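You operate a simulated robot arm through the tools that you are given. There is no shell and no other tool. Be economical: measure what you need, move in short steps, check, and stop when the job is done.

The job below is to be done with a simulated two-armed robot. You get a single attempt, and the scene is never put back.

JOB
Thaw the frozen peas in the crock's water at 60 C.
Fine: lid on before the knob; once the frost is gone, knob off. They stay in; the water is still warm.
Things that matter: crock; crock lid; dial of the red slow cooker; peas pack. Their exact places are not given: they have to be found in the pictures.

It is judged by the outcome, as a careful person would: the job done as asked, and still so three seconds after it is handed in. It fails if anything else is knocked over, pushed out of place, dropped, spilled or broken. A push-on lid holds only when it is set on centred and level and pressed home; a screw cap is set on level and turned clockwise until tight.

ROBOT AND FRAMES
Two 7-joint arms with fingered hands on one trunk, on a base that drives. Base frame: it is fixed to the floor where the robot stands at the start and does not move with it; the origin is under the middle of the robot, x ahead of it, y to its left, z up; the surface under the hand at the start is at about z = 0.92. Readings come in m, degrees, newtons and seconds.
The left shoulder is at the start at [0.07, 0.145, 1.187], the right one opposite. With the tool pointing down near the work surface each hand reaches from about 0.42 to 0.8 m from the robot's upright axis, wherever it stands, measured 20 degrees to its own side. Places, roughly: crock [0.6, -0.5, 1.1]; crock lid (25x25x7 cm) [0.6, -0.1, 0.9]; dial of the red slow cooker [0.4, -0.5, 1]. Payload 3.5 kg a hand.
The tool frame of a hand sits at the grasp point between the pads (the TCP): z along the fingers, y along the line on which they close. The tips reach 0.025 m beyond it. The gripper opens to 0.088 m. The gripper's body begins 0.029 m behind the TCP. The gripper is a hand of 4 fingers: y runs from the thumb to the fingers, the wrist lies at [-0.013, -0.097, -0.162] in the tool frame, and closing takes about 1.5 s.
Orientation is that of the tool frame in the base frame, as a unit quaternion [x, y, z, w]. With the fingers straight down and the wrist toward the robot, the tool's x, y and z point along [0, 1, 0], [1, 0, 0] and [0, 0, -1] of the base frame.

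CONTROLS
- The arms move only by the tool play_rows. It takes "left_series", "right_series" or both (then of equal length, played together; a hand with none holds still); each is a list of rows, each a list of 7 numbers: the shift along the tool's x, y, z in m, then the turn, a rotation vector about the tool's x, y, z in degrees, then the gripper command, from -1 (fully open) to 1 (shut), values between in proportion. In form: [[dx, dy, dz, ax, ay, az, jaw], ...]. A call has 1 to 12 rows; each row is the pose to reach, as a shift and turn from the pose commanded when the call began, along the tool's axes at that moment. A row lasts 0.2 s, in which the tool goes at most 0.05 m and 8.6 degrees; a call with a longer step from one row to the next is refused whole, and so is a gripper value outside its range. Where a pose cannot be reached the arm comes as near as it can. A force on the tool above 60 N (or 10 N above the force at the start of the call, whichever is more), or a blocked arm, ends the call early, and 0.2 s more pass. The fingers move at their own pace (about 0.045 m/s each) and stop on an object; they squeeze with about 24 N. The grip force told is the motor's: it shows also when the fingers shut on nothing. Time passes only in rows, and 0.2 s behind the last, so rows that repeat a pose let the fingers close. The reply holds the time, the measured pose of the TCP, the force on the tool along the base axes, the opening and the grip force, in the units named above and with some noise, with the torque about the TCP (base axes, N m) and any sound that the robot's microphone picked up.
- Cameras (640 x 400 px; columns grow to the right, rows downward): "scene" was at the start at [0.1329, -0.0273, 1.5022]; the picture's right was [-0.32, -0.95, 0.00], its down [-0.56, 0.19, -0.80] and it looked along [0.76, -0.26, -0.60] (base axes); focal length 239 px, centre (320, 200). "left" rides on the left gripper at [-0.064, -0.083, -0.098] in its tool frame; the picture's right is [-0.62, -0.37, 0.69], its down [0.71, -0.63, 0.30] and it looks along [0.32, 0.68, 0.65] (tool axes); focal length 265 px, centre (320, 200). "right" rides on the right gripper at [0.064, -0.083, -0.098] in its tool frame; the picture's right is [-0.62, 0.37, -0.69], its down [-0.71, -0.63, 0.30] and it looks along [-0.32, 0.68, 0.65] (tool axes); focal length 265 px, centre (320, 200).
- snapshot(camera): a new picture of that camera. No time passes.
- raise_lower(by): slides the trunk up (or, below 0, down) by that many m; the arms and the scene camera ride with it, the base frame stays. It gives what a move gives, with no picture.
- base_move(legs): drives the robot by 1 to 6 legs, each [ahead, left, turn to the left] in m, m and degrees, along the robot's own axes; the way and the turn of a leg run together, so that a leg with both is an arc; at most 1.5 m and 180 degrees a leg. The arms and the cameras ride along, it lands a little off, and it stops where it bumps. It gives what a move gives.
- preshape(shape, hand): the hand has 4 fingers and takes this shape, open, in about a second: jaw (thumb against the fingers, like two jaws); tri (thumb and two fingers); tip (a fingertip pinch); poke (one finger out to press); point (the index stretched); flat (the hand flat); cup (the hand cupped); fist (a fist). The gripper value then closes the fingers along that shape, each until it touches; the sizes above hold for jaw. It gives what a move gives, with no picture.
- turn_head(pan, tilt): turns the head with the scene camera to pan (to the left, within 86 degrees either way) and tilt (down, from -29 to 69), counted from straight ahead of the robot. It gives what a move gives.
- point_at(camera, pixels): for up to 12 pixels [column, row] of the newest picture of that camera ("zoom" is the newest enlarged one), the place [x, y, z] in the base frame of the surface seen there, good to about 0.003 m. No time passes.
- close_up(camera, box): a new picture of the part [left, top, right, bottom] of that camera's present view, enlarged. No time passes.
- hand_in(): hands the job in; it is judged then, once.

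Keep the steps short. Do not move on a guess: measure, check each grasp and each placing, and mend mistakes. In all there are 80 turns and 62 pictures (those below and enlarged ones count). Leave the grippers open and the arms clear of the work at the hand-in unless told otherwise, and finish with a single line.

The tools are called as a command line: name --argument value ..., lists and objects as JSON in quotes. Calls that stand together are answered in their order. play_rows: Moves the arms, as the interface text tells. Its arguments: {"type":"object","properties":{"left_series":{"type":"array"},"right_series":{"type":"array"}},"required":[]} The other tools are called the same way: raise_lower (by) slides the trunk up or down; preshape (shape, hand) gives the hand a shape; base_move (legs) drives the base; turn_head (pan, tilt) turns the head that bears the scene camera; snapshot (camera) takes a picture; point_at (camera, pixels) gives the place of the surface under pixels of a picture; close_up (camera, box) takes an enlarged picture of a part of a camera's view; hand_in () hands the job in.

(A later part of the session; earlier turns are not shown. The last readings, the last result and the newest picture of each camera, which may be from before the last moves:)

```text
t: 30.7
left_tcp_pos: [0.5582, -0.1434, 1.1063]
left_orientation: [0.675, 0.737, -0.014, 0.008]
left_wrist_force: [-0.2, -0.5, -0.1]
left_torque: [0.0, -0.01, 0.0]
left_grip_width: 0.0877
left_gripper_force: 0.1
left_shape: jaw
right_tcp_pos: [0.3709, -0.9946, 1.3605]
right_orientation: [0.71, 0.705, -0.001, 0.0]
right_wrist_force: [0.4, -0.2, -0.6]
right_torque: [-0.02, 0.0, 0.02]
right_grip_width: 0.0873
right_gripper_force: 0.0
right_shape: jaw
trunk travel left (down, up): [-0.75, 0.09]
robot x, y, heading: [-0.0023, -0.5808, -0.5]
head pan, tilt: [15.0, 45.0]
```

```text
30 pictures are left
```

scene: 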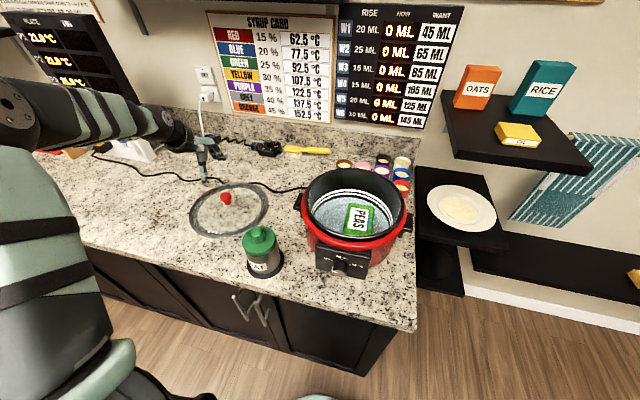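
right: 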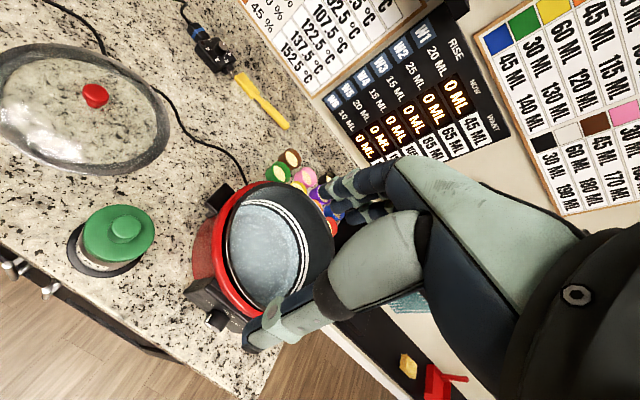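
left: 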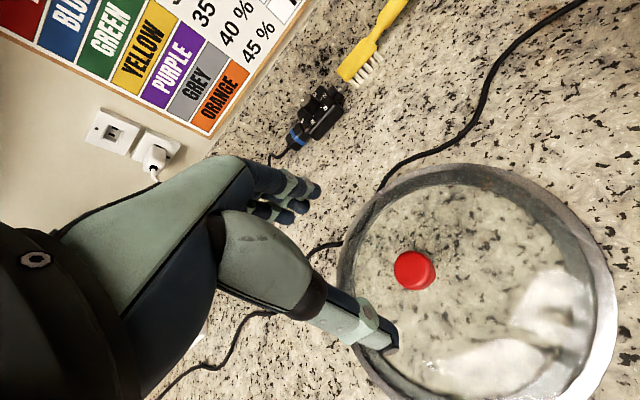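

I'll measure the knob and the lid's edge from the left camera, and look at the pack, which already looks greener.

point_at --camera "left" --pixels '[[412, 268], [397, 268], [432, 265], [415, 288], [410, 252], [370, 235], [555, 215], [440, 170], [607, 270], [345, 260]]'

close_up --camera "scene" --box '[290, 160, 420, 280]'

```text
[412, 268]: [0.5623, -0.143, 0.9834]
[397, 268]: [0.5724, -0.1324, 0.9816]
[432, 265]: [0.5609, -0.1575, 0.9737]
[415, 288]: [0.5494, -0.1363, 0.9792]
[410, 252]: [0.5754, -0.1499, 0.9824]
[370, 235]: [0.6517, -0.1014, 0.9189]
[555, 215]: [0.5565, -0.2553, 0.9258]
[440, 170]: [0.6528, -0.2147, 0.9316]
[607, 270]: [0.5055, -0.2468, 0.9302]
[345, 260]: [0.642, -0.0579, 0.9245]
```

```text
3.33 times, centred on (355, 220) of scene
```

zoom: 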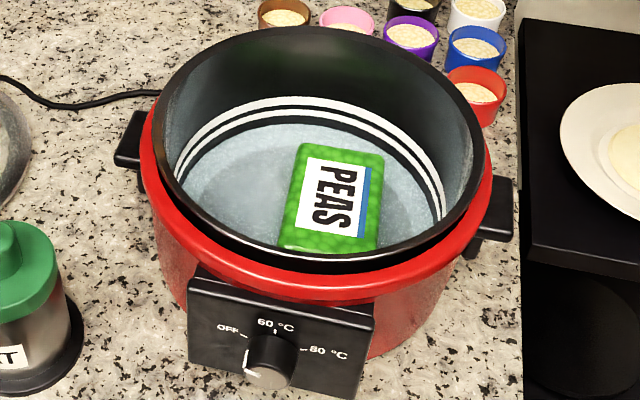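

The frost already looks gone in the warm water, but the lid still comes first. The knob's centre is (0.563, −0.144), top z 0.983. I'll go down over it.

play_rows --left_series '[[0, 0.004, 0.04, 0, 0, 0, -1], [0, 0.004, 0.08, 0, 0, 0, -1], [0, 0.004, 0.1, 0, 0, 0, -1], [0, 0.004, 0.11, 0, 0, 0, -1], [0, 0.004, 0.118, 0, 0, 0, -1], [0, 0.004, 0.118, 0, 0, 0, -1]]'

snapshot --camera "left"

close_up --camera "scene" --box '[170, 120, 290, 240]'

```text
t: 32.1
left_tcp_pos: [0.5597, -0.1483, 0.9848]
left_orientation: [0.675, 0.737, -0.013, 0.009]
left_wrist_force: [-0.2, -0.2, 0.4]
left_torque: [0.0, 0.0, 0.03]
left_grip_width: 0.0878
left_gripper_force: 0.1
left_shape: jaw
right_tcp_pos: [0.3717, -0.9955, 1.3597]
right_orientation: [0.71, 0.705, 0.0, 0.0]
right_wrist_force: [0.8, -0.2, -0.1]
right_torque: [0.01, 0.05, 0.0]
right_grip_width: 0.0876
right_gripper_force: 0.1
right_shape: jaw
trunk travel left (down, up): [-0.75, 0.09]
robot x, y, heading: [-0.0036, -0.5769, -0.6]
head pan, tilt: [15.0, 45.0]
```

```text
28 pictures are left
```

left: 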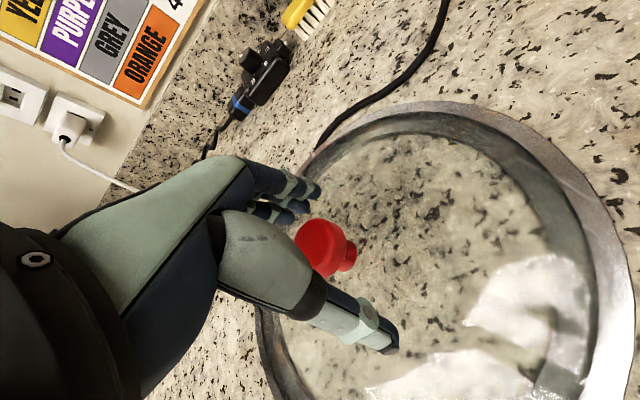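

```text
3.33 times, centred on (230, 180) of scene
```

zoom: 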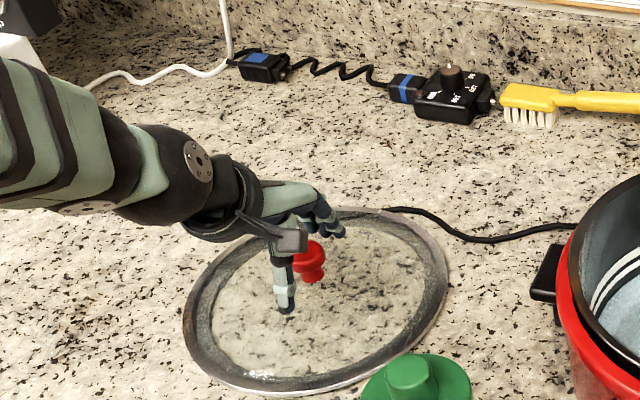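

The fingers straddle the knob. I'll go 8 mm lower and close.

play_rows --left_series '[[0.004, 0.002, 0.004, 0, 0, 0, -1], [0.004, 0.002, 0.008, 0, 0, 0, -1], [0.004, 0.002, 0.008, 0, 0, 0, 0], [0.004, 0.002, 0.008, 0, 0, 0, 1], [0.004, 0.002, 0.008, 0, 0, 0, 1], [0.004, 0.002, 0.008, 0, 0, 0, 1], [0.004, 0.002, 0.008, 0, 0, 0, 1], [0.004, 0.002, 0.008, 0, 0, 0, 1], [0.004, 0.002, 0.008, 0, 0, 0, 1]]'

```text
t: 34.1
left_tcp_pos: [0.5617, -0.1425, 0.9773]
left_orientation: [0.676, 0.737, -0.014, 0.008]
left_wrist_force: [-0.3, -0.4, -1.8]
left_torque: [0.06, -0.18, -0.02]
left_grip_width: 0.0218
left_gripper_force: 23.8
left_shape: jaw
right_tcp_pos: [0.372, -0.9937, 1.3604]
right_orientation: [0.71, 0.704, -0.001, 0.001]
right_wrist_force: [0.4, -0.2, 0.2]
right_torque: [0.0, -0.02, -0.01]
right_grip_width: 0.0878
right_gripper_force: 0.1
right_shape: jaw
trunk travel left (down, up): [-0.75, 0.09]
robot x, y, heading: [-0.0029, -0.5771, -0.5]
head pan, tilt: [15.0, 45.0]
```

Gripped on the knob (0.022 wide). I'll lift straight up and look.

play_rows --left_series '[[0, 0, -0.02, 0, 0, 0, 1], [0, 0, -0.05, 0, 0, 0, 1], [0, 0, -0.09, 0, 0, 0, 1], [0, 0, -0.13, 0, 0, 0, 1], [0, 0, -0.17, 0, 0, 0, 1], [0, 0, -0.21, 0, 0, 0, 1], [0, 0, -0.24, 0, 0, 0, 1], [0, 0, -0.24, 0, 0, 0, 1]]'

snapshot --camera "scene"

```text
t: 35.9
left_tcp_pos: [0.562, -0.1356, 1.2157]
left_orientation: [0.675, 0.738, -0.015, 0.007]
left_wrist_force: [0.1, 0.8, -4.4]
left_torque: [-0.02, -0.02, 0.01]
left_grip_width: 0.0223
left_gripper_force: 23.9
left_shape: jaw
right_tcp_pos: [0.3727, -0.9948, 1.3609]
right_orientation: [0.709, 0.705, -0.001, 0.001]
right_wrist_force: [-0.7, 0.0, -0.4]
right_torque: [0.02, 0.02, 0.01]
right_grip_width: 0.0877
right_gripper_force: 0.0
right_shape: jaw
trunk travel left (down, up): [-0.75, 0.09]
robot x, y, heading: [-0.0069, -0.5839, -0.4]
head pan, tilt: [15.0, 45.0]
```

```text
26 pictures are left
```

scene: 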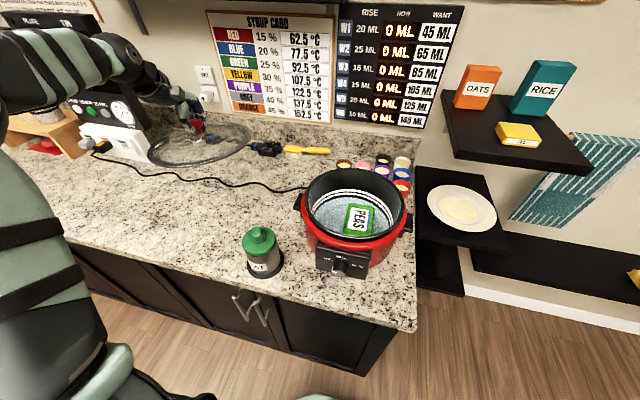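

The lid hangs at rim height ≈ 1.157. I'll carry it over the crock centre at this height.

play_rows --left_series '[[-0.03, -0.0045, 0, 0, 0, 0, 1], [-0.07, -0.009, 0, 0, 0, 0, 1], [-0.11, -0.0135, 0, 0, 0, 0, 1], [-0.15, -0.018, 0, 0, 0, 0, 1], [-0.19, -0.0225, 0, 0, 0, 0, 1], [-0.23, -0.027, 0, 0, 0, 0, 1], [-0.27, -0.0315, 0, 0, 0, 0, 1], [-0.31, -0.036, 0, 0, 0, 0, 1], [-0.35, -0.04, 0, 0, 0, 0, 1], [-0.38, -0.043, 0, 0, 0, 0, 1], [-0.393, -0.0445, 0, 0, 0, 0, 1], [-0.393, -0.0445, 0, 0, 0, 0, 1]]'

turn_head --pan 0 --tilt 42

snapshot --camera "scene"

snapshot --camera "left"

```text
t: 38.5
left_tcp_pos: [0.5574, -0.5311, 1.2285]
left_orientation: [0.675, 0.738, -0.015, 0.008]
left_wrist_force: [-0.1, 0.2, -4.6]
left_torque: [-0.01, 0.02, 0.01]
left_grip_width: 0.0221
left_gripper_force: 23.7
left_shape: jaw
right_tcp_pos: [0.3719, -0.9948, 1.3608]
right_orientation: [0.71, 0.704, -0.001, 0.001]
right_wrist_force: [-0.5, -0.4, -0.4]
right_torque: [-0.02, 0.03, -0.01]
right_grip_width: 0.0875
right_gripper_force: 0.0
right_shape: jaw
trunk travel left (down, up): [-0.75, 0.09]
robot x, y, heading: [-0.0043, -0.5743, -0.4]
head pan, tilt: [15.0, 45.0]
```

```text
t: 39.3
left_tcp_pos: [0.5549, -0.5309, 1.2294]
left_orientation: [0.676, 0.737, -0.015, 0.008]
left_wrist_force: [-0.9, -0.8, -5.0]
left_torque: [0.0, -0.03, 0.03]
left_grip_width: 0.0223
left_gripper_force: 24.2
left_shape: jaw
right_tcp_pos: [0.3725, -0.9944, 1.3595]
right_orientation: [0.71, 0.705, -0.001, 0.0]
right_wrist_force: [-0.5, 0.2, 0.2]
right_torque: [0.01, -0.01, -0.01]
right_grip_width: 0.0875
right_gripper_force: 0.0
right_shape: jaw
trunk travel left (down, up): [-0.75, 0.09]
robot x, y, heading: [0.0023, -0.5781, -0.3]
head pan, tilt: [0.0, 42.0]
```

```text
25 pictures are left
```

scene: 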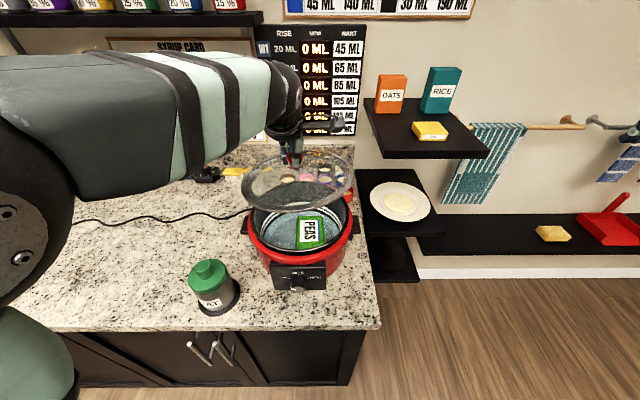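

```text
24 pictures are left
```

left: 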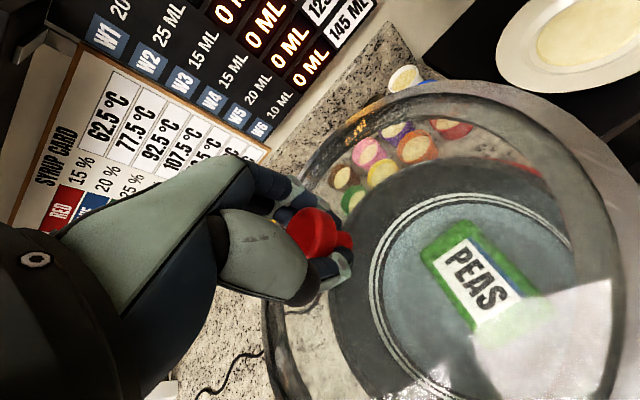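

I'll measure the lid's rim for level and centring.

close_up --camera "scene" --box '[230, 130, 370, 220]'

point_at --camera "left" --pixels '[[605, 260], [560, 160], [480, 105], [420, 105], [600, 330], [285, 370], [600, 200], [520, 120]]'

```text
4.44 times, centred on (300, 175) of scene
```

zoom: 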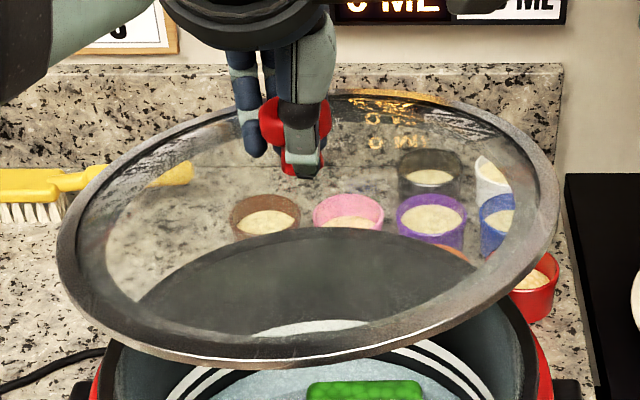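

```text
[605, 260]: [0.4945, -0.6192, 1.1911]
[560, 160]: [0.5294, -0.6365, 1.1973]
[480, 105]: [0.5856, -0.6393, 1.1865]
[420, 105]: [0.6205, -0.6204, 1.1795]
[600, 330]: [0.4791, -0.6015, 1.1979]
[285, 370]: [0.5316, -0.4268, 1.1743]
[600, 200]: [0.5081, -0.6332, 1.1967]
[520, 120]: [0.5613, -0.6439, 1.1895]
```

point_at --camera "zoom" --pixels '[[66, 250], [551, 200], [285, 352], [380, 96], [130, 318], [480, 300], [95, 185], [520, 138], [200, 345], [400, 340]]'

```text
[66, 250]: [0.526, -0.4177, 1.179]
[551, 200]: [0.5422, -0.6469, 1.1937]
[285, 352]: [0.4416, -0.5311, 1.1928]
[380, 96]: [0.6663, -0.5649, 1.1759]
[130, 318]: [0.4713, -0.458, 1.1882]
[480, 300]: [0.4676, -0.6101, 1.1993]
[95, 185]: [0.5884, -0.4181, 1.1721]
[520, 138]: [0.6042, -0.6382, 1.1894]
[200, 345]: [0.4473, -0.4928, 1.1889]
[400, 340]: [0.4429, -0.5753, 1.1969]
```

The lid is centred (0.554, −0.532) but tilted about 5° low at the back and 4° low at the left. I'll level it and re-measure.

play_rows --left_series '[[0, -0.002, 0, -2.6, 1.8, 0, 1], [-0.0006, -0.004, 0, -5.24, 3.54, 0, 1], [-0.0006, -0.004, 0.03, -5.24, 3.54, 0, 1], [-0.0006, -0.004, 0.05, -5.24, 3.54, 0, 1], [-0.0006, -0.004, 0.05, -5.24, 3.54, 0, 1]]'

close_up --camera "scene" --box '[220, 140, 380, 250]'

```text
t: 40.5
left_tcp_pos: [0.5484, -0.534, 1.1802]
left_orientation: [0.674, 0.737, 0.041, 0.016]
left_wrist_force: [0.2, -0.2, -3.5]
left_torque: [0.0, 0.0, -0.01]
left_grip_width: 0.0221
left_gripper_force: 23.7
left_shape: jaw
right_tcp_pos: [0.3707, -0.9964, 1.3609]
right_orientation: [0.71, 0.705, 0.0, 0.0]
right_wrist_force: [0.1, 0.2, 0.3]
right_torque: [0.03, 0.01, 0.03]
right_grip_width: 0.0876
right_gripper_force: 0.0
right_shape: jaw
trunk travel left (down, up): [-0.75, 0.09]
robot x, y, heading: [-0.0028, -0.5783, -0.6]
head pan, tilt: [0.0, 42.0]
```

```text
3.64 times, centred on (300, 195) of scene
```

zoom: 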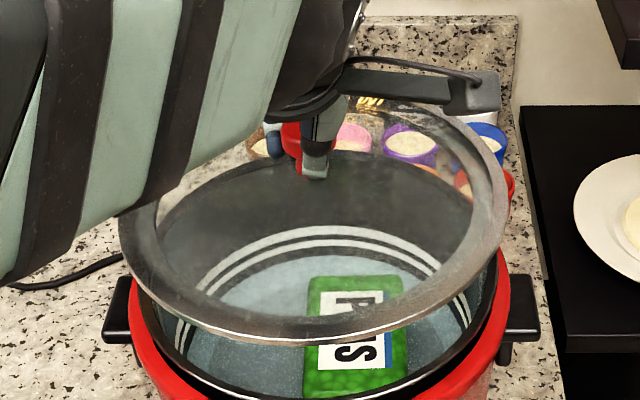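

point_at --camera "zoom" --pixels '[[130, 260], [504, 200], [300, 331], [400, 106], [180, 308], [450, 300], [490, 160], [380, 330], [490, 250], [230, 325]]'

```text
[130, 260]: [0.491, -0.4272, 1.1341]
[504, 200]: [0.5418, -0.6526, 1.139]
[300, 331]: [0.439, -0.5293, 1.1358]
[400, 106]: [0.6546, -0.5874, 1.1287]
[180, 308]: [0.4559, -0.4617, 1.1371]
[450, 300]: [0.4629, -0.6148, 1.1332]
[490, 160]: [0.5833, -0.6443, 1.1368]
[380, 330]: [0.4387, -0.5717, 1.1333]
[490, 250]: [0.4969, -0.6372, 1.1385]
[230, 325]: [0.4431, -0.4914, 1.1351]
```

The lid is level within about 1°. I'll lower it to about 1 cm above the rim and compare the two directly.

play_rows --left_series '[[0, 0, 0.012, 0, 0, 0, 1], [0, 0, 0.024, 0, 0, 0, 1], [0, 0, 0.034, 0, 0, 0, 1], [0, 0, 0.034, 0, 0, 0, 1]]'

close_up --camera "scene" --box '[220, 145, 380, 255]'

point_at --camera "zoom" --pixels '[[130, 275], [504, 235], [300, 350], [400, 120], [180, 325], [450, 325], [490, 180], [380, 348], [495, 275], [230, 342], [450, 135], [505, 210]]'

```text
t: 41.5
left_tcp_pos: [0.5535, -0.5326, 1.1466]
left_orientation: [0.674, 0.737, 0.042, 0.016]
left_wrist_force: [-1.1, -0.5, -4.1]
left_torque: [0.0, 0.01, -0.02]
left_grip_width: 0.0221
left_gripper_force: 24.0
left_shape: jaw
right_tcp_pos: [0.3724, -0.9951, 1.3604]
right_orientation: [0.709, 0.705, 0.0, 0.001]
right_wrist_force: [-0.5, -0.2, -0.3]
right_torque: [-0.05, 0.01, -0.01]
right_grip_width: 0.0876
right_gripper_force: 0.0
right_shape: jaw
trunk travel left (down, up): [-0.75, 0.09]
robot x, y, heading: [-0.0038, -0.5774, -0.3]
head pan, tilt: [0.0, 42.0]
```

```text
3.64 times, centred on (300, 200) of scene
```

zoom: 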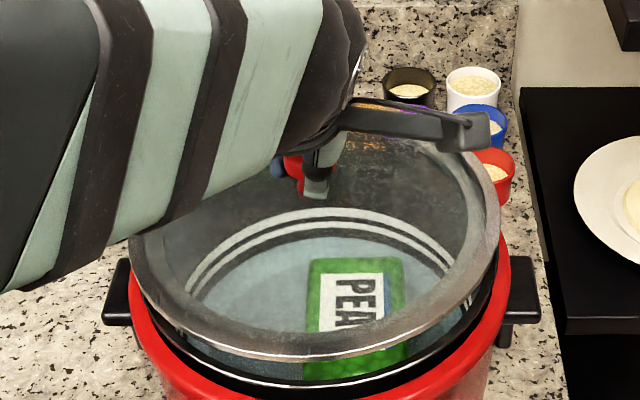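

```text
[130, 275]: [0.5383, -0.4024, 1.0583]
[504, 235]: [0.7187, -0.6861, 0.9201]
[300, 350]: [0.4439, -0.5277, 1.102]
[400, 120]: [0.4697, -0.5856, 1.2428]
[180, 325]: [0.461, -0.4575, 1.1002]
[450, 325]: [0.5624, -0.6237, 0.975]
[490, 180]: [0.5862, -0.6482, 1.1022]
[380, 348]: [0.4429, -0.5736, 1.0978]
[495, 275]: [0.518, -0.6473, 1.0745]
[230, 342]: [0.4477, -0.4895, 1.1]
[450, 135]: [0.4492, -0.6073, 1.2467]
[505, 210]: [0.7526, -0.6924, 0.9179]
```

point_at --camera "zoom" --pixels '[[300, 356], [260, 353], [205, 340], [145, 295], [134, 265], [133, 250], [420, 340], [460, 310], [483, 275], [496, 235], [497, 200], [470, 160]]'

point_at --camera "zoom" --pixels '[[300, 386], [260, 380], [205, 362], [170, 338], [380, 382], [430, 365], [480, 325], [500, 280], [145, 305]]'

```text
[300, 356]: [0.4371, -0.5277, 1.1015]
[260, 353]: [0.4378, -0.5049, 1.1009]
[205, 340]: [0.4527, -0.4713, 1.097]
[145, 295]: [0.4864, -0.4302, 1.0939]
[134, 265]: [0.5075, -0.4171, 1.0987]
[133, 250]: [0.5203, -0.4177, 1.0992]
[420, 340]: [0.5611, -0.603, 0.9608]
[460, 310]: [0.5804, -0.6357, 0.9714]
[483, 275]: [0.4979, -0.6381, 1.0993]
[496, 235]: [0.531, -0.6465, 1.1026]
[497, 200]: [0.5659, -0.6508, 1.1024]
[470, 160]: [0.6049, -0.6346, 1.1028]
```

```text
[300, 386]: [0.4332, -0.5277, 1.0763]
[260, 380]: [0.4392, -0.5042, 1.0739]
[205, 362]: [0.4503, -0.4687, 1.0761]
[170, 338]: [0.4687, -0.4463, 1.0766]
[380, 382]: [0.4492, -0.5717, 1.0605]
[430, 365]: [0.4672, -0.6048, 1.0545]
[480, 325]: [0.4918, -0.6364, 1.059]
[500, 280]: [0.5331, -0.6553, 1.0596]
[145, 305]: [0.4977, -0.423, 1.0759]
```

The lid edge and crock rim agree within about 2 mm. I'll take out the last degree of tilt and lower in small steps until it seats.

play_rows --left_series '[[0, 0, 0.003, 0, 1.2, 0, 1], [0, 0, 0.006, 0, 1.2, 0, 1], [0, 0, 0.009, 0, 1.2, 0, 1], [0, 0, 0.012, 0, 1.2, 0, 1], [0, 0, 0.012, 0, 1.2, 0, 1]]'

```text
t: 42.7
left_tcp_pos: [0.5539, -0.5336, 1.1334]
left_orientation: [0.674, 0.737, 0.047, 0.008]
left_wrist_force: [0.6, 0.6, -4.4]
left_torque: [-0.02, 0.07, 0.0]
left_grip_width: 0.0219
left_gripper_force: 23.6
left_shape: jaw
right_tcp_pos: [0.3711, -0.9956, 1.3599]
right_orientation: [0.71, 0.705, -0.001, 0.0]
right_wrist_force: [-0.6, 0.5, -0.3]
right_torque: [0.01, 0.04, 0.0]
right_grip_width: 0.0877
right_gripper_force: 0.1
right_shape: jaw
trunk travel left (down, up): [-0.75, 0.09]
robot x, y, heading: [-0.0081, -0.5779, -0.3]
head pan, tilt: [0.0, 42.0]
```

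Not touching yet (−4.4 N). I'll carry on down in 2 mm steps.

play_rows --left_series '[[0, 0, 0.002, 0, 0, 0, 1], [0, 0, 0.004, 0, 0, 0, 1], [0, 0, 0.006, 0, 0, 0, 1], [0, 0, 0.008, 0, 0, 0, 1], [0, 0, 0.008, 0, 0, 0, 1]]'

close_up --camera "scene" --box '[220, 145, 380, 255]'

```text
t: 43.9
left_tcp_pos: [0.5538, -0.5325, 1.1269]
left_orientation: [0.673, 0.738, 0.049, 0.01]
left_wrist_force: [0.1, -2.0, 4.4]
left_torque: [-0.05, -0.07, -0.06]
left_grip_width: 0.022
left_gripper_force: 23.9
left_shape: jaw
right_tcp_pos: [0.3708, -0.9959, 1.3605]
right_orientation: [0.709, 0.705, 0.001, 0.001]
right_wrist_force: [0.4, 0.1, -0.2]
right_torque: [0.0, 0.03, -0.02]
right_grip_width: 0.0876
right_gripper_force: 0.1
right_shape: jaw
trunk travel left (down, up): [-0.75, 0.09]
robot x, y, heading: [-0.0048, -0.579, -0.3]
head pan, tilt: [0.0, 42.0]
```

```text
3.64 times, centred on (300, 200) of scene
```

zoom: 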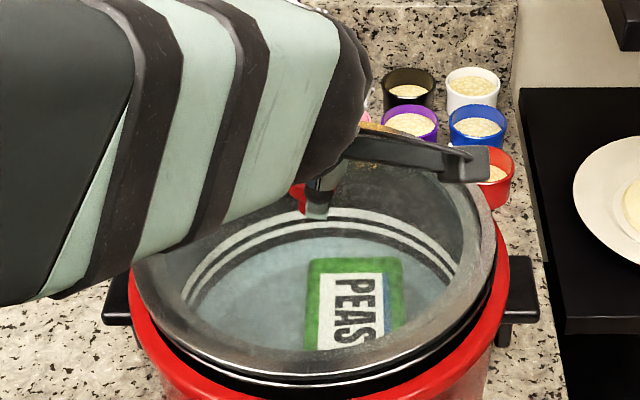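

Contact has begun (+4.4 N). I'll press gently, then release and rise.

play_rows --left_series '[[0, 0, 0.003, 0, 0, 0, 1], [0, 0, 0.006, 0, 0, 0, 1], [0, 0, 0.006, 0, 0, 0, 1]]'

play_rows --left_series '[[0, 0, -0.002, 0, 0, 0, 0.5], [0, 0, -0.002, 0, 0, 0, 0], [0, 0, -0.002, 0, 0, 0, -0.6], [0, 0, -0.002, 0, 0, 0, -1], [0, 0, -0.002, 0, 0, 0, -1], [0, 0, -0.002, 0, 0, 0, -1], [0, 0, -0.03, 0, 0, 0, -1], [0, 0, -0.07, 0, 0, 0, -1], [0, 0, -0.11, 0, 0, 0, -1], [0, 0, -0.15, 0, 0, 0, -1]]'

snapshot --camera "scene"

```text
t: 44.7
left_tcp_pos: [0.5526, -0.5319, 1.1242]
left_orientation: [0.673, 0.738, 0.05, 0.013]
left_wrist_force: [-1.4, -2.4, 24.5]
left_torque: [-0.1, -0.04, -0.07]
left_grip_width: 0.023
left_gripper_force: 23.5
left_shape: jaw
right_tcp_pos: [0.3673, -0.9958, 1.3613]
right_orientation: [0.71, 0.705, 0.001, 0.002]
right_wrist_force: [0.0, 0.1, 0.1]
right_torque: [-0.02, -0.03, 0.03]
right_grip_width: 0.0874
right_gripper_force: 0.1
right_shape: jaw
trunk travel left (down, up): [-0.75, 0.09]
robot x, y, heading: [-0.0046, -0.5815, -0.4]
head pan, tilt: [0.0, 42.0]
```

```text
t: 46.9
left_tcp_pos: [0.5424, -0.5426, 1.2703]
left_orientation: [0.674, 0.738, 0.047, 0.008]
left_wrist_force: [0.2, 0.3, 0.5]
left_torque: [0.01, -0.03, 0.01]
left_grip_width: 0.0875
left_gripper_force: 0.1
left_shape: jaw
right_tcp_pos: [0.3728, -0.9954, 1.3608]
right_orientation: [0.71, 0.704, -0.001, 0.001]
right_wrist_force: [0.0, 0.3, -0.5]
right_torque: [0.02, -0.02, 0.03]
right_grip_width: 0.0875
right_gripper_force: 0.1
right_shape: jaw
trunk travel left (down, up): [-0.75, 0.09]
robot x, y, heading: [-0.0002, -0.5752, -0.1]
head pan, tilt: [0.0, 42.0]
```

```text
19 pictures are left
```

scene: 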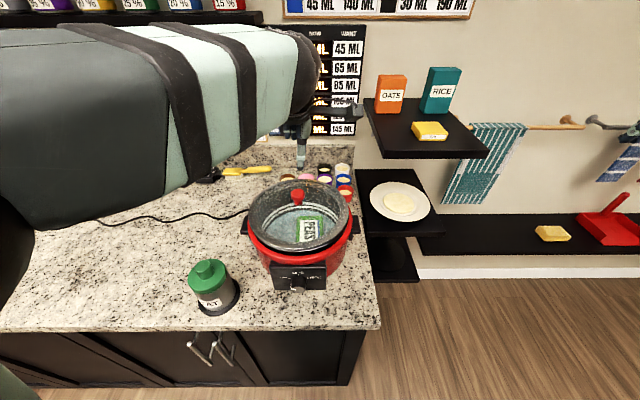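

The lid is on. I'll check how it sits and the dial's position, with one enlarged picture.

close_up --camera "scene" --box '[230, 170, 370, 300]'

point_at --camera "zoom" --pixels '[[90, 210], [545, 195], [300, 350], [200, 325], [430, 310], [130, 130], [500, 120], [310, 120], [300, 365], [265, 465]]'

```text
3.08 times, centred on (300, 235) of scene
```

zoom: 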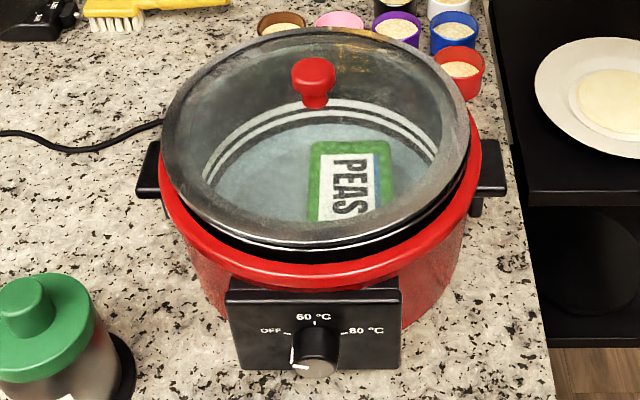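

```text
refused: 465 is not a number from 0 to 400
```

point_at --camera "zoom" --pixels '[[168, 160], [465, 155], [310, 238], [230, 215], [400, 220], [190, 85], [420, 75], [290, 242], [300, 250], [315, 367], [318, 335], [235, 320]]'

```text
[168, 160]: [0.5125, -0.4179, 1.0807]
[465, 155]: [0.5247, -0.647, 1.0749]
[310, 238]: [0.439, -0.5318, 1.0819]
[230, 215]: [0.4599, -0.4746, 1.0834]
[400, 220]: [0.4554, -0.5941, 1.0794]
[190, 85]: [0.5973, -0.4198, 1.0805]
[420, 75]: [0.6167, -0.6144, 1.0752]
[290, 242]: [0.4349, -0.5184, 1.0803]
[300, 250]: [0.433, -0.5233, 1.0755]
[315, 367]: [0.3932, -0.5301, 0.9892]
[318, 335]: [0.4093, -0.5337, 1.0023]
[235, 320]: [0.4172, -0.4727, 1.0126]
```

The lid sits level (rim 1.075–1.083) and concentric. Now I'll move the left arm aside and drive the base back 0.25 and left 0.2 so the right hand can reach the dial level.

play_rows --left_series '[[0.04, 0, -0.01, 0, 0, 0, -1], [0.08, 0, -0.02, 0, 0, 0, -1], [0.12, 0, -0.02, 0, 0, 0, -1], [0.16, 0, -0.02, 0, 0, 0, -1], [0.2, 0, -0.02, 0, 0, 0, -1], [0.24, 0, -0.02, 0, 0, 0, -1], [0.28, 0, -0.02, 0, 0, 0, -1], [0.32, 0, -0.02, 0, 0, 0, -1]]'

base_move --legs '[[-0.25, 0, 0], [0, 0.2, 0]]'

turn_head --pan -14 --tilt 38

snapshot --camera "scene"

```text
t: 48.7
left_tcp_pos: [0.5104, -0.2207, 1.3047]
left_orientation: [0.674, 0.737, 0.046, 0.009]
left_wrist_force: [1.4, -0.5, 0.6]
left_torque: [-0.01, -0.02, 0.0]
left_grip_width: 0.088
left_gripper_force: 0.0
left_shape: jaw
right_tcp_pos: [0.3718, -0.9928, 1.3612]
right_orientation: [0.71, 0.704, -0.001, 0.001]
right_wrist_force: [-0.1, -0.4, 0.3]
right_torque: [-0.02, -0.02, 0.03]
right_grip_width: 0.0877
right_gripper_force: 0.0
right_shape: jaw
trunk travel left (down, up): [-0.75, 0.09]
robot x, y, heading: [-0.0038, -0.5792, -0.5]
head pan, tilt: [0.0, 42.0]
```

```text
t: 51.7
left_tcp_pos: [0.2565, -0.0237, 1.3079]
left_orientation: [0.672, 0.739, 0.049, 0.007]
left_wrist_force: [0.6, 0.0, -0.4]
left_torque: [0.04, -0.02, 0.03]
left_grip_width: 0.0876
left_gripper_force: 0.0
left_shape: jaw
right_tcp_pos: [0.122, -0.7968, 1.3579]
right_orientation: [0.708, 0.706, 0.001, -0.001]
right_wrist_force: [-0.4, 0.1, 0.7]
right_torque: [0.01, -0.01, 0.03]
right_grip_width: 0.0877
right_gripper_force: 0.1
right_shape: jaw
trunk travel left (down, up): [-0.75, 0.09]
robot x, y, heading: [-0.2544, -0.3772, -0.2]
head pan, tilt: [0.0, 42.0]
```

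```text
t: 52.5
left_tcp_pos: [0.2564, -0.0205, 1.3065]
left_orientation: [0.672, 0.739, 0.047, 0.009]
left_wrist_force: [-0.1, 0.3, 0.1]
left_torque: [-0.01, -0.01, 0.0]
left_grip_width: 0.0876
left_gripper_force: 0.1
left_shape: jaw
right_tcp_pos: [0.1215, -0.7917, 1.3607]
right_orientation: [0.708, 0.707, 0.001, 0.0]
right_wrist_force: [0.9, -0.8, -0.3]
right_torque: [-0.01, 0.0, -0.01]
right_grip_width: 0.0877
right_gripper_force: 0.1
right_shape: jaw
trunk travel left (down, up): [-0.75, 0.09]
robot x, y, heading: [-0.2563, -0.3762, -0.1]
head pan, tilt: [-14.0, 38.0]
```

```text
17 pictures are left
```

scene: 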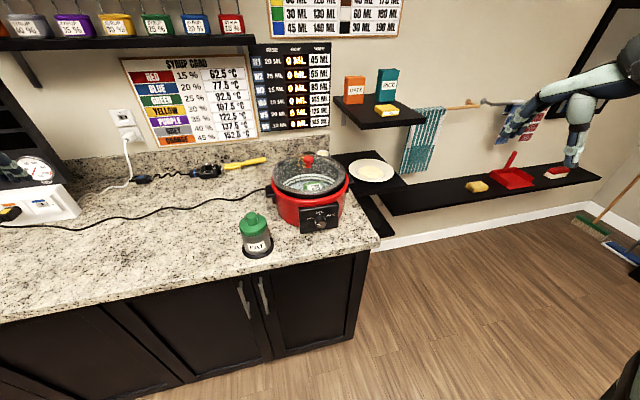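

I'll turn the right hand level to point forward (closing sideways), bringing it to about (0.25, −0.60, 1.15) in front of the cooker.

play_rows --right_series '[[0.016, 0.011, 0.0175, -4.9, -4.9, -4.9, -1], [0.032, 0.022, 0.035, -9.8, -9.8, -9.8, -1], [0.0475, 0.0325, 0.0525, -14.7, -14.7, -14.7, -1], [0.063, 0.043, 0.07, -19.6, -19.6, -19.6, -1], [0.079, 0.054, 0.0875, -24.5, -24.5, -24.5, -1], [0.095, 0.065, 0.105, -29.4, -29.4, -29.4, -1], [0.111, 0.076, 0.1225, -34.3, -34.3, -34.3, -1], [0.127, 0.087, 0.14, -39.2, -39.2, -39.2, -1], [0.1425, 0.0975, 0.1575, -44.1, -44.1, -44.1, -1], [0.158, 0.108, 0.175, -49, -49, -49, -1], [0.174, 0.119, 0.1925, -53.9, -53.9, -53.9, -1], [0.19, 0.13, 0.21, -58.8, -58.8, -58.8, -1]]'

play_rows --right_series '[[0, 0, 0, -3.5, -3.5, -3.5, -1], [0, 0, 0, -7, -7, -7, -1], [0, 0, 0, -10.48, -10.48, -10.48, -1], [0, 0, 0, -10.48, -10.48, -10.48, -1]]'

snapshot --camera "scene"

snapshot --camera "right"

```text
t: 55.1
left_tcp_pos: [0.2584, -0.0219, 1.3065]
left_orientation: [0.673, 0.738, 0.048, 0.007]
left_wrist_force: [0.4, -0.1, -0.2]
left_torque: [0.0, 0.03, 0.0]
left_grip_width: 0.0875
left_gripper_force: 0.0
left_shape: jaw
right_tcp_pos: [0.2533, -0.603, 1.1502]
right_orientation: [0.13, 0.763, 0.001, 0.633]
right_wrist_force: [0.3, -0.5, -0.2]
right_torque: [0.02, -0.01, -0.01]
right_grip_width: 0.0875
right_gripper_force: 0.0
right_shape: jaw
trunk travel left (down, up): [-0.75, 0.09]
robot x, y, heading: [-0.2564, -0.377, 0.2]
head pan, tilt: [-14.0, 38.0]
```

```text
t: 56.1
left_tcp_pos: [0.2559, -0.0204, 1.3058]
left_orientation: [0.672, 0.739, 0.047, 0.007]
left_wrist_force: [0.3, 0.4, -0.1]
left_torque: [0.0, -0.03, 0.0]
left_grip_width: 0.0877
left_gripper_force: 0.0
left_shape: jaw
right_tcp_pos: [0.253, -0.6032, 1.1493]
right_orientation: [-0.001, 0.707, -0.001, 0.708]
right_wrist_force: [0.5, -0.1, -0.4]
right_torque: [0.02, 0.0, -0.03]
right_grip_width: 0.0877
right_gripper_force: 0.0
right_shape: jaw
trunk travel left (down, up): [-0.75, 0.09]
robot x, y, heading: [-0.2573, -0.3794, 0.0]
head pan, tilt: [-14.0, 38.0]
```

```text
16 pictures are left
```

scene: 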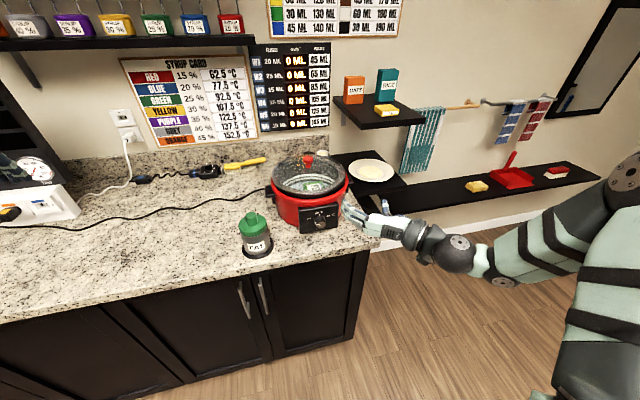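

```text
15 pictures are left
```

right: 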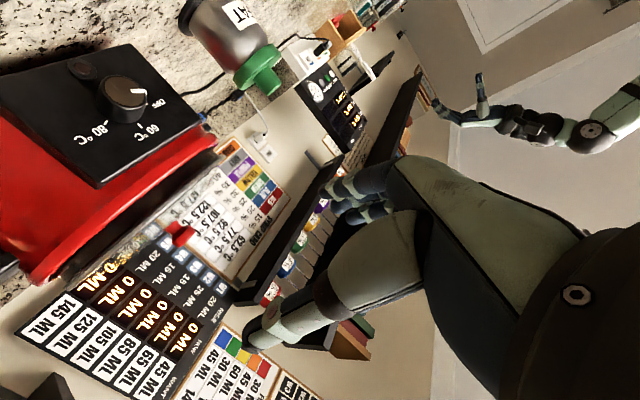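

The hand is level and the right camera sees the dial. I'll enlarge it and measure.

close_up --camera "right" --box '[40, 40, 210, 180]'

point_at --camera "zoom" --pixels '[[330, 200], [380, 185], [440, 215], [420, 315], [240, 280], [310, 270], [300, 150], [375, 265], [255, 200], [230, 130]]'

```text
2.86 times, centred on (125, 110) of right
```

zoom: 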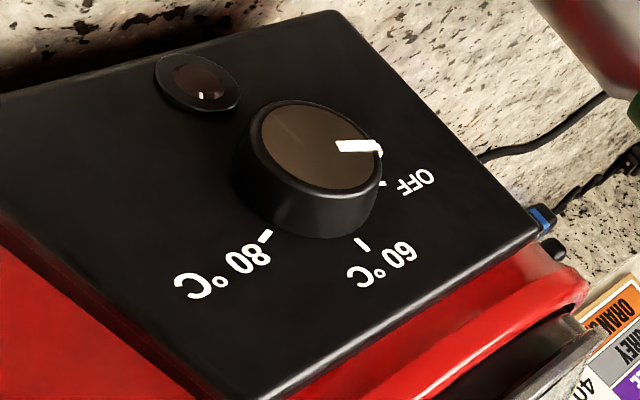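

```text
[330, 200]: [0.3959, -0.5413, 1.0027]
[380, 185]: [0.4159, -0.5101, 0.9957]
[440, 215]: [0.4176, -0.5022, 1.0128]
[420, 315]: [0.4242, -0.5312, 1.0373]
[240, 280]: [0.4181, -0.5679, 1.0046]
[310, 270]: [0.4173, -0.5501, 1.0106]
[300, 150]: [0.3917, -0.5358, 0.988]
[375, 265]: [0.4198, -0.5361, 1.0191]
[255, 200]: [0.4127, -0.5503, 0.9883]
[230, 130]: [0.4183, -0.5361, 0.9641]
```

The pointer is at OFF (about 63° left of the 60 mark, which is straight up), and the knob's axis is at y −0.534, z 0.987, face x 0.392. I'll roll the hand −75° and come to 6 cm in front of the knob.

play_rows --right_series '[[0.0, 0.01, 0.0, 0, 0, -8, -1], [0.01, 0.02, 0.0, 0, 0, -16, -1], [0.03, 0.03, 0.01, 0, 0, -24, -1], [0.05, 0.04, 0.02, 0, 0, -32, -1], [0.07, 0.05, 0.03, 0, 0, -40, -1], [0.09, 0.06, 0.04, 0, 0, -48, -1], [0.11, 0.069, 0.05, 0, 0, -56, -1], [0.13, 0.069, 0.06, 0, 0, -64, -1], [0.15, 0.069, 0.07, 0, 0, -72, -1], [0.162, 0.069, 0.072, 0, 0, -75, -1], [0.162, 0.069, 0.072, 0, 0, -75, -1]]'

snapshot --camera "right"

close_up --camera "scene" --box '[240, 150, 440, 290]'

```text
t: 58.5
left_tcp_pos: [0.2558, -0.0221, 1.3072]
left_orientation: [0.672, 0.739, 0.048, 0.008]
left_wrist_force: [-0.5, -0.1, 0.0]
left_torque: [0.03, 0.02, -0.04]
left_grip_width: 0.0878
left_gripper_force: 0.1
left_shape: jaw
right_tcp_pos: [0.3222, -0.5409, 0.9848]
right_orientation: [-0.423, 0.569, -0.431, 0.558]
right_wrist_force: [0.0, -0.1, 0.4]
right_torque: [-0.02, 0.03, -0.01]
right_grip_width: 0.0876
right_gripper_force: 0.1
right_shape: jaw
right hand out of reach, approached as far as the arm can: row 2, 3, 4
trunk travel left (down, up): [-0.75, 0.09]
robot x, y, heading: [-0.2554, -0.3795, 0.2]
head pan, tilt: [-14.0, 38.0]
```

```text
13 pictures are left
```

right: 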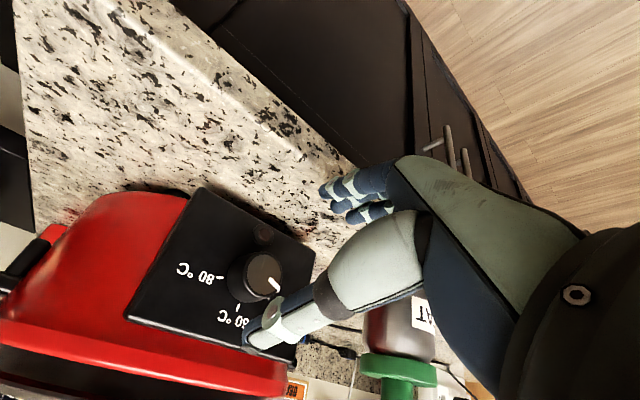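

```text
2.86 times, centred on (340, 220) of scene
```

zoom: 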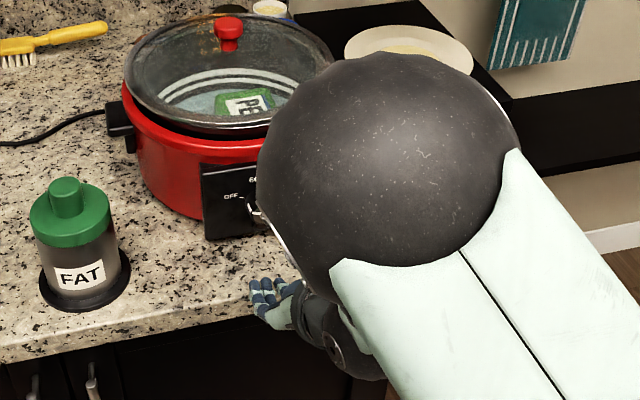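

I'll measure the knob from this nearer view to align the grasp.

close_up --camera "right" --box '[180, 200, 340, 340]'

point_at --camera "zoom" --pixels '[[340, 205], [300, 220], [390, 210], [340, 160], [330, 245], [250, 210], [230, 330], [160, 230], [250, 100]]'

point_at --camera "right" --pixels '[[262, 272], [345, 195], [335, 210], [268, 330], [255, 345], [300, 155], [240, 100]]'

```text
2.86 times, centred on (260, 270) of right
```

zoom: 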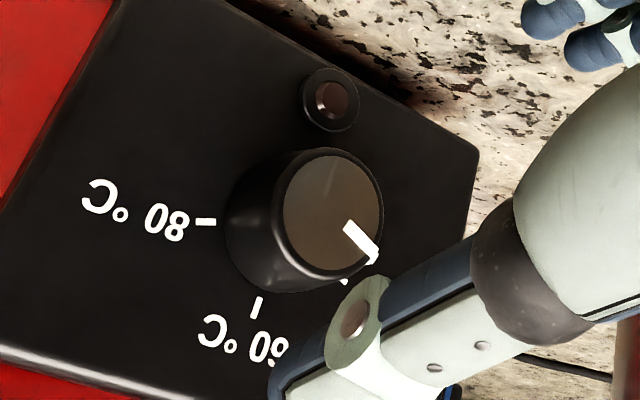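

```text
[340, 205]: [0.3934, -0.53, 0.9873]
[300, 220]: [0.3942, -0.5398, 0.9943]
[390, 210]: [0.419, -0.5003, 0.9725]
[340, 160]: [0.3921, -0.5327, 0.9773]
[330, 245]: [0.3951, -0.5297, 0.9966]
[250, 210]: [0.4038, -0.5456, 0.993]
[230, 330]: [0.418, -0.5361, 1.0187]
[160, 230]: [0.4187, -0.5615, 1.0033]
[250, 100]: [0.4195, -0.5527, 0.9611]
```

```text
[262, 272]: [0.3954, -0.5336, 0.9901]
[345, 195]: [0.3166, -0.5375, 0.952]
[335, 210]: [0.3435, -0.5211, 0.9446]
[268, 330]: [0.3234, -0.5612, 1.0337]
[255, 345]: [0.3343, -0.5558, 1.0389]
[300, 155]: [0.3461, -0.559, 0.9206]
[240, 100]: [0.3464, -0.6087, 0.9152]
```

The knob's face centre is (0.393, −0.532, 0.988). I'll go forward to x 0.383 and close gently on it.

play_rows --right_series '[[-0.009, -0.0007, 0.0, 0, 0, 0, -1], [-0.009, -0.0007, 0.02, 0, 0, 0, -1], [-0.009, -0.0007, 0.04, 0, 0, 0, -1], [-0.009, -0.0007, 0.052, 0, 0, 0, -1], [-0.009, -0.0007, 0.061, 0, 0, 0, -1], [-0.009, -0.0007, 0.061, 0, 0, 0, -1]]'

play_rows --right_series '[[0, 0, 0, 0, 0, 0, -0.4], [0, 0, 0, 0, 0, 0, 0.2], [0, 0, 0, 0, 0, 0, 0.6], [0, 0, 0, 0, 0, 0, 1], [0, 0, 0, 0, 0, 0, 1], [0, 0, 0, 0, 0, 0, 1], [0, 0, 0, 0, 0, 0, 1]]'

snapshot --camera "right"

```text
t: 59.9
left_tcp_pos: [0.256, -0.0218, 1.3071]
left_orientation: [0.672, 0.739, 0.048, 0.008]
left_wrist_force: [-0.1, 0.1, -1.0]
left_torque: [-0.01, 0.04, 0.01]
left_grip_width: 0.0879
left_gripper_force: 0.0
left_shape: jaw
right_tcp_pos: [0.3863, -0.5281, 0.9884]
right_orientation: [-0.428, 0.563, -0.432, 0.56]
right_wrist_force: [0.7, -0.5, -0.3]
right_torque: [-0.02, 0.0, 0.03]
right_grip_width: 0.0877
right_gripper_force: 0.0
right_shape: jaw
trunk travel left (down, up): [-0.75, 0.09]
robot x, y, heading: [-0.254, -0.3783, -0.1]
head pan, tilt: [-14.0, 38.0]
```

```text
t: 61.5
left_tcp_pos: [0.2559, -0.0221, 1.3073]
left_orientation: [0.672, 0.739, 0.048, 0.008]
left_wrist_force: [0.5, -0.9, -0.8]
left_torque: [0.02, -0.01, 0.03]
left_grip_width: 0.0878
left_gripper_force: 0.0
left_shape: jaw
right_tcp_pos: [0.3861, -0.5284, 0.9893]
right_orientation: [-0.427, 0.563, -0.431, 0.561]
right_wrist_force: [0.3, -1.6, 0.1]
right_torque: [0.03, 0.0, -0.04]
right_grip_width: 0.0262
right_gripper_force: 23.6
right_shape: jaw
trunk travel left (down, up): [-0.75, 0.09]
robot x, y, heading: [-0.2552, -0.3802, 0.1]
head pan, tilt: [-14.0, 38.0]
```

```text
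10 pictures are left
```

right: 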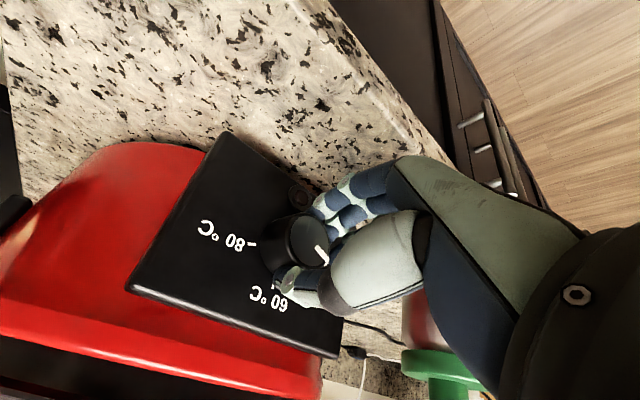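

The knob is held (26 mm). I'll turn it clockwise 63°, rotating about the knob's own axis.

play_rows --right_series '[[-0.0001, -0.0007, 0, 0, 0, 8, 1], [-0.0002, -0.0014, 0, 0, 0, 16, 1], [-0.0001, -0.002, 0, 0, 0, 24, 1], [0, -0.0027, 0, 0, 0, 32, 1], [0.0003, -0.0034, 0, 0, 0, 40, 1], [0.0006, -0.004, 0, 0, 0, 48, 1], [0.001, -0.0045, 0, 0, 0, 56, 1], [0.0014, -0.005, 0, 0, 0, 63, 1], [0.0014, -0.005, 0, 0, 0, 63, 1]]'

snapshot --camera "right"

```text
t: 63.5
left_tcp_pos: [0.2564, -0.0243, 1.3062]
left_orientation: [0.672, 0.739, 0.048, 0.008]
left_wrist_force: [0.1, 0.4, 0.1]
left_torque: [0.01, 0.01, 0.02]
left_grip_width: 0.0878
left_gripper_force: 0.1
left_shape: jaw
right_tcp_pos: [0.388, -0.5314, 0.9939]
right_orientation: [-0.072, 0.704, -0.073, 0.703]
right_wrist_force: [1.4, -8.4, -0.5]
right_torque: [-0.04, 0.06, -0.15]
right_grip_width: 0.0252
right_gripper_force: 23.5
right_shape: jaw
trunk travel left (down, up): [-0.75, 0.09]
robot x, y, heading: [-0.256, -0.3768, 0.0]
head pan, tilt: [-14.0, 38.0]
```

```text
9 pictures are left
```

right: 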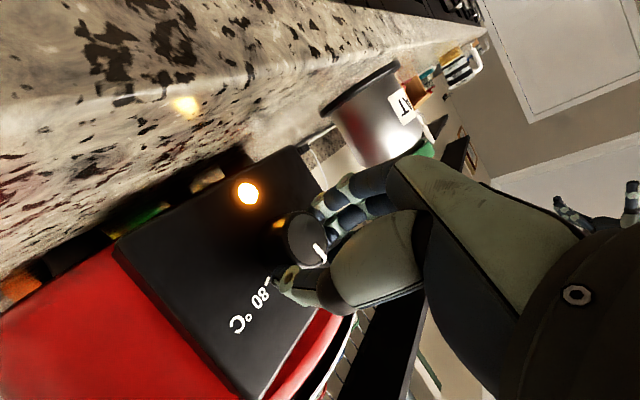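

The lamp is lit, so the cooker is on. I'll check the peas and, if visible, the pointer from the scene camera.

close_up --camera "scene" --box '[260, 145, 380, 240]'

```text
4.21 times, centred on (320, 192) of scene
```

zoom: 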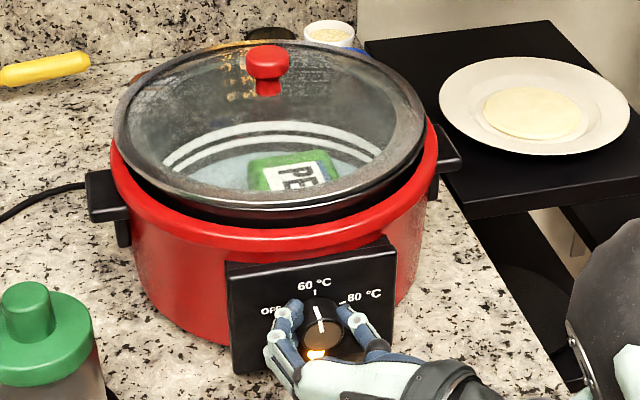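

The pointer stands on 60 °C, the lamp is lit, the lid is on, and the pack is plain green without frost. I'll hold briefly at 60, then look once more before turning off.

play_rows --right_series '[[0, 0, 0, 0, 0, 0, 1], [0, 0, 0, 0, 0, 0, 1], [0, 0, 0, 0, 0, 0, 1], [0, 0, 0, 0, 0, 0, 1], [0, 0, 0, 0, 0, 0, 1], [0, 0, 0, 0, 0, 0, 1], [0, 0, 0, 0, 0, 0, 1], [0, 0, 0, 0, 0, 0, 1], [0, 0, 0, 0, 0, 0, 1], [0, 0, 0, 0, 0, 0, 1], [0, 0, 0, 0, 0, 0, 1], [0, 0, 0, 0, 0, 0, 1]]'

play_rows --right_series '[[0, 0, 0, 0, 0, 0, 1], [0, 0, 0, 0, 0, 0, 1], [0, 0, 0, 0, 0, 0, 1], [0, 0, 0, 0, 0, 0, 1], [0, 0, 0, 0, 0, 0, 1], [0, 0, 0, 0, 0, 0, 1], [0, 0, 0, 0, 0, 0, 1], [0, 0, 0, 0, 0, 0, 1], [0, 0, 0, 0, 0, 0, 1], [0, 0, 0, 0, 0, 0, 1], [0, 0, 0, 0, 0, 0, 1], [0, 0, 0, 0, 0, 0, 1]]'

close_up --camera "scene" --box '[270, 145, 360, 210]'

```text
t: 66.1
left_tcp_pos: [0.2564, -0.0233, 1.306]
left_orientation: [0.672, 0.739, 0.049, 0.007]
left_wrist_force: [-0.1, -0.1, 0.3]
left_torque: [0.02, 0.0, 0.0]
left_grip_width: 0.088
left_gripper_force: 0.1
left_shape: jaw
right_tcp_pos: [0.3863, -0.5303, 0.9935]
right_orientation: [-0.072, 0.703, -0.074, 0.703]
right_wrist_force: [-0.5, -8.8, 0.6]
right_torque: [-0.04, 0.07, -0.17]
right_grip_width: 0.0256
right_gripper_force: 23.9
right_shape: jaw
trunk travel left (down, up): [-0.75, 0.09]
robot x, y, heading: [-0.2541, -0.3812, 0.1]
head pan, tilt: [-14.0, 38.0]
```

```text
t: 68.7
left_tcp_pos: [0.2564, -0.0228, 1.308]
left_orientation: [0.673, 0.738, 0.048, 0.007]
left_wrist_force: [0.5, -0.1, -0.5]
left_torque: [-0.04, -0.01, 0.02]
left_grip_width: 0.0876
left_gripper_force: 0.1
left_shape: jaw
right_tcp_pos: [0.3856, -0.5311, 0.9954]
right_orientation: [-0.074, 0.704, -0.074, 0.703]
right_wrist_force: [-0.7, -7.9, 0.3]
right_torque: [-0.07, 0.07, -0.1]
right_grip_width: 0.0255
right_gripper_force: 24.9
right_shape: jaw
trunk travel left (down, up): [-0.75, 0.09]
robot x, y, heading: [-0.2567, -0.3792, -0.3]
head pan, tilt: [-14.0, 38.0]
```

```text
6.15 times, centred on (315, 178) of scene
```

zoom: 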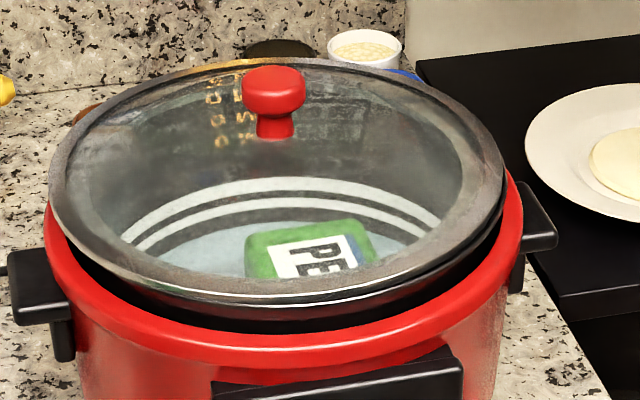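

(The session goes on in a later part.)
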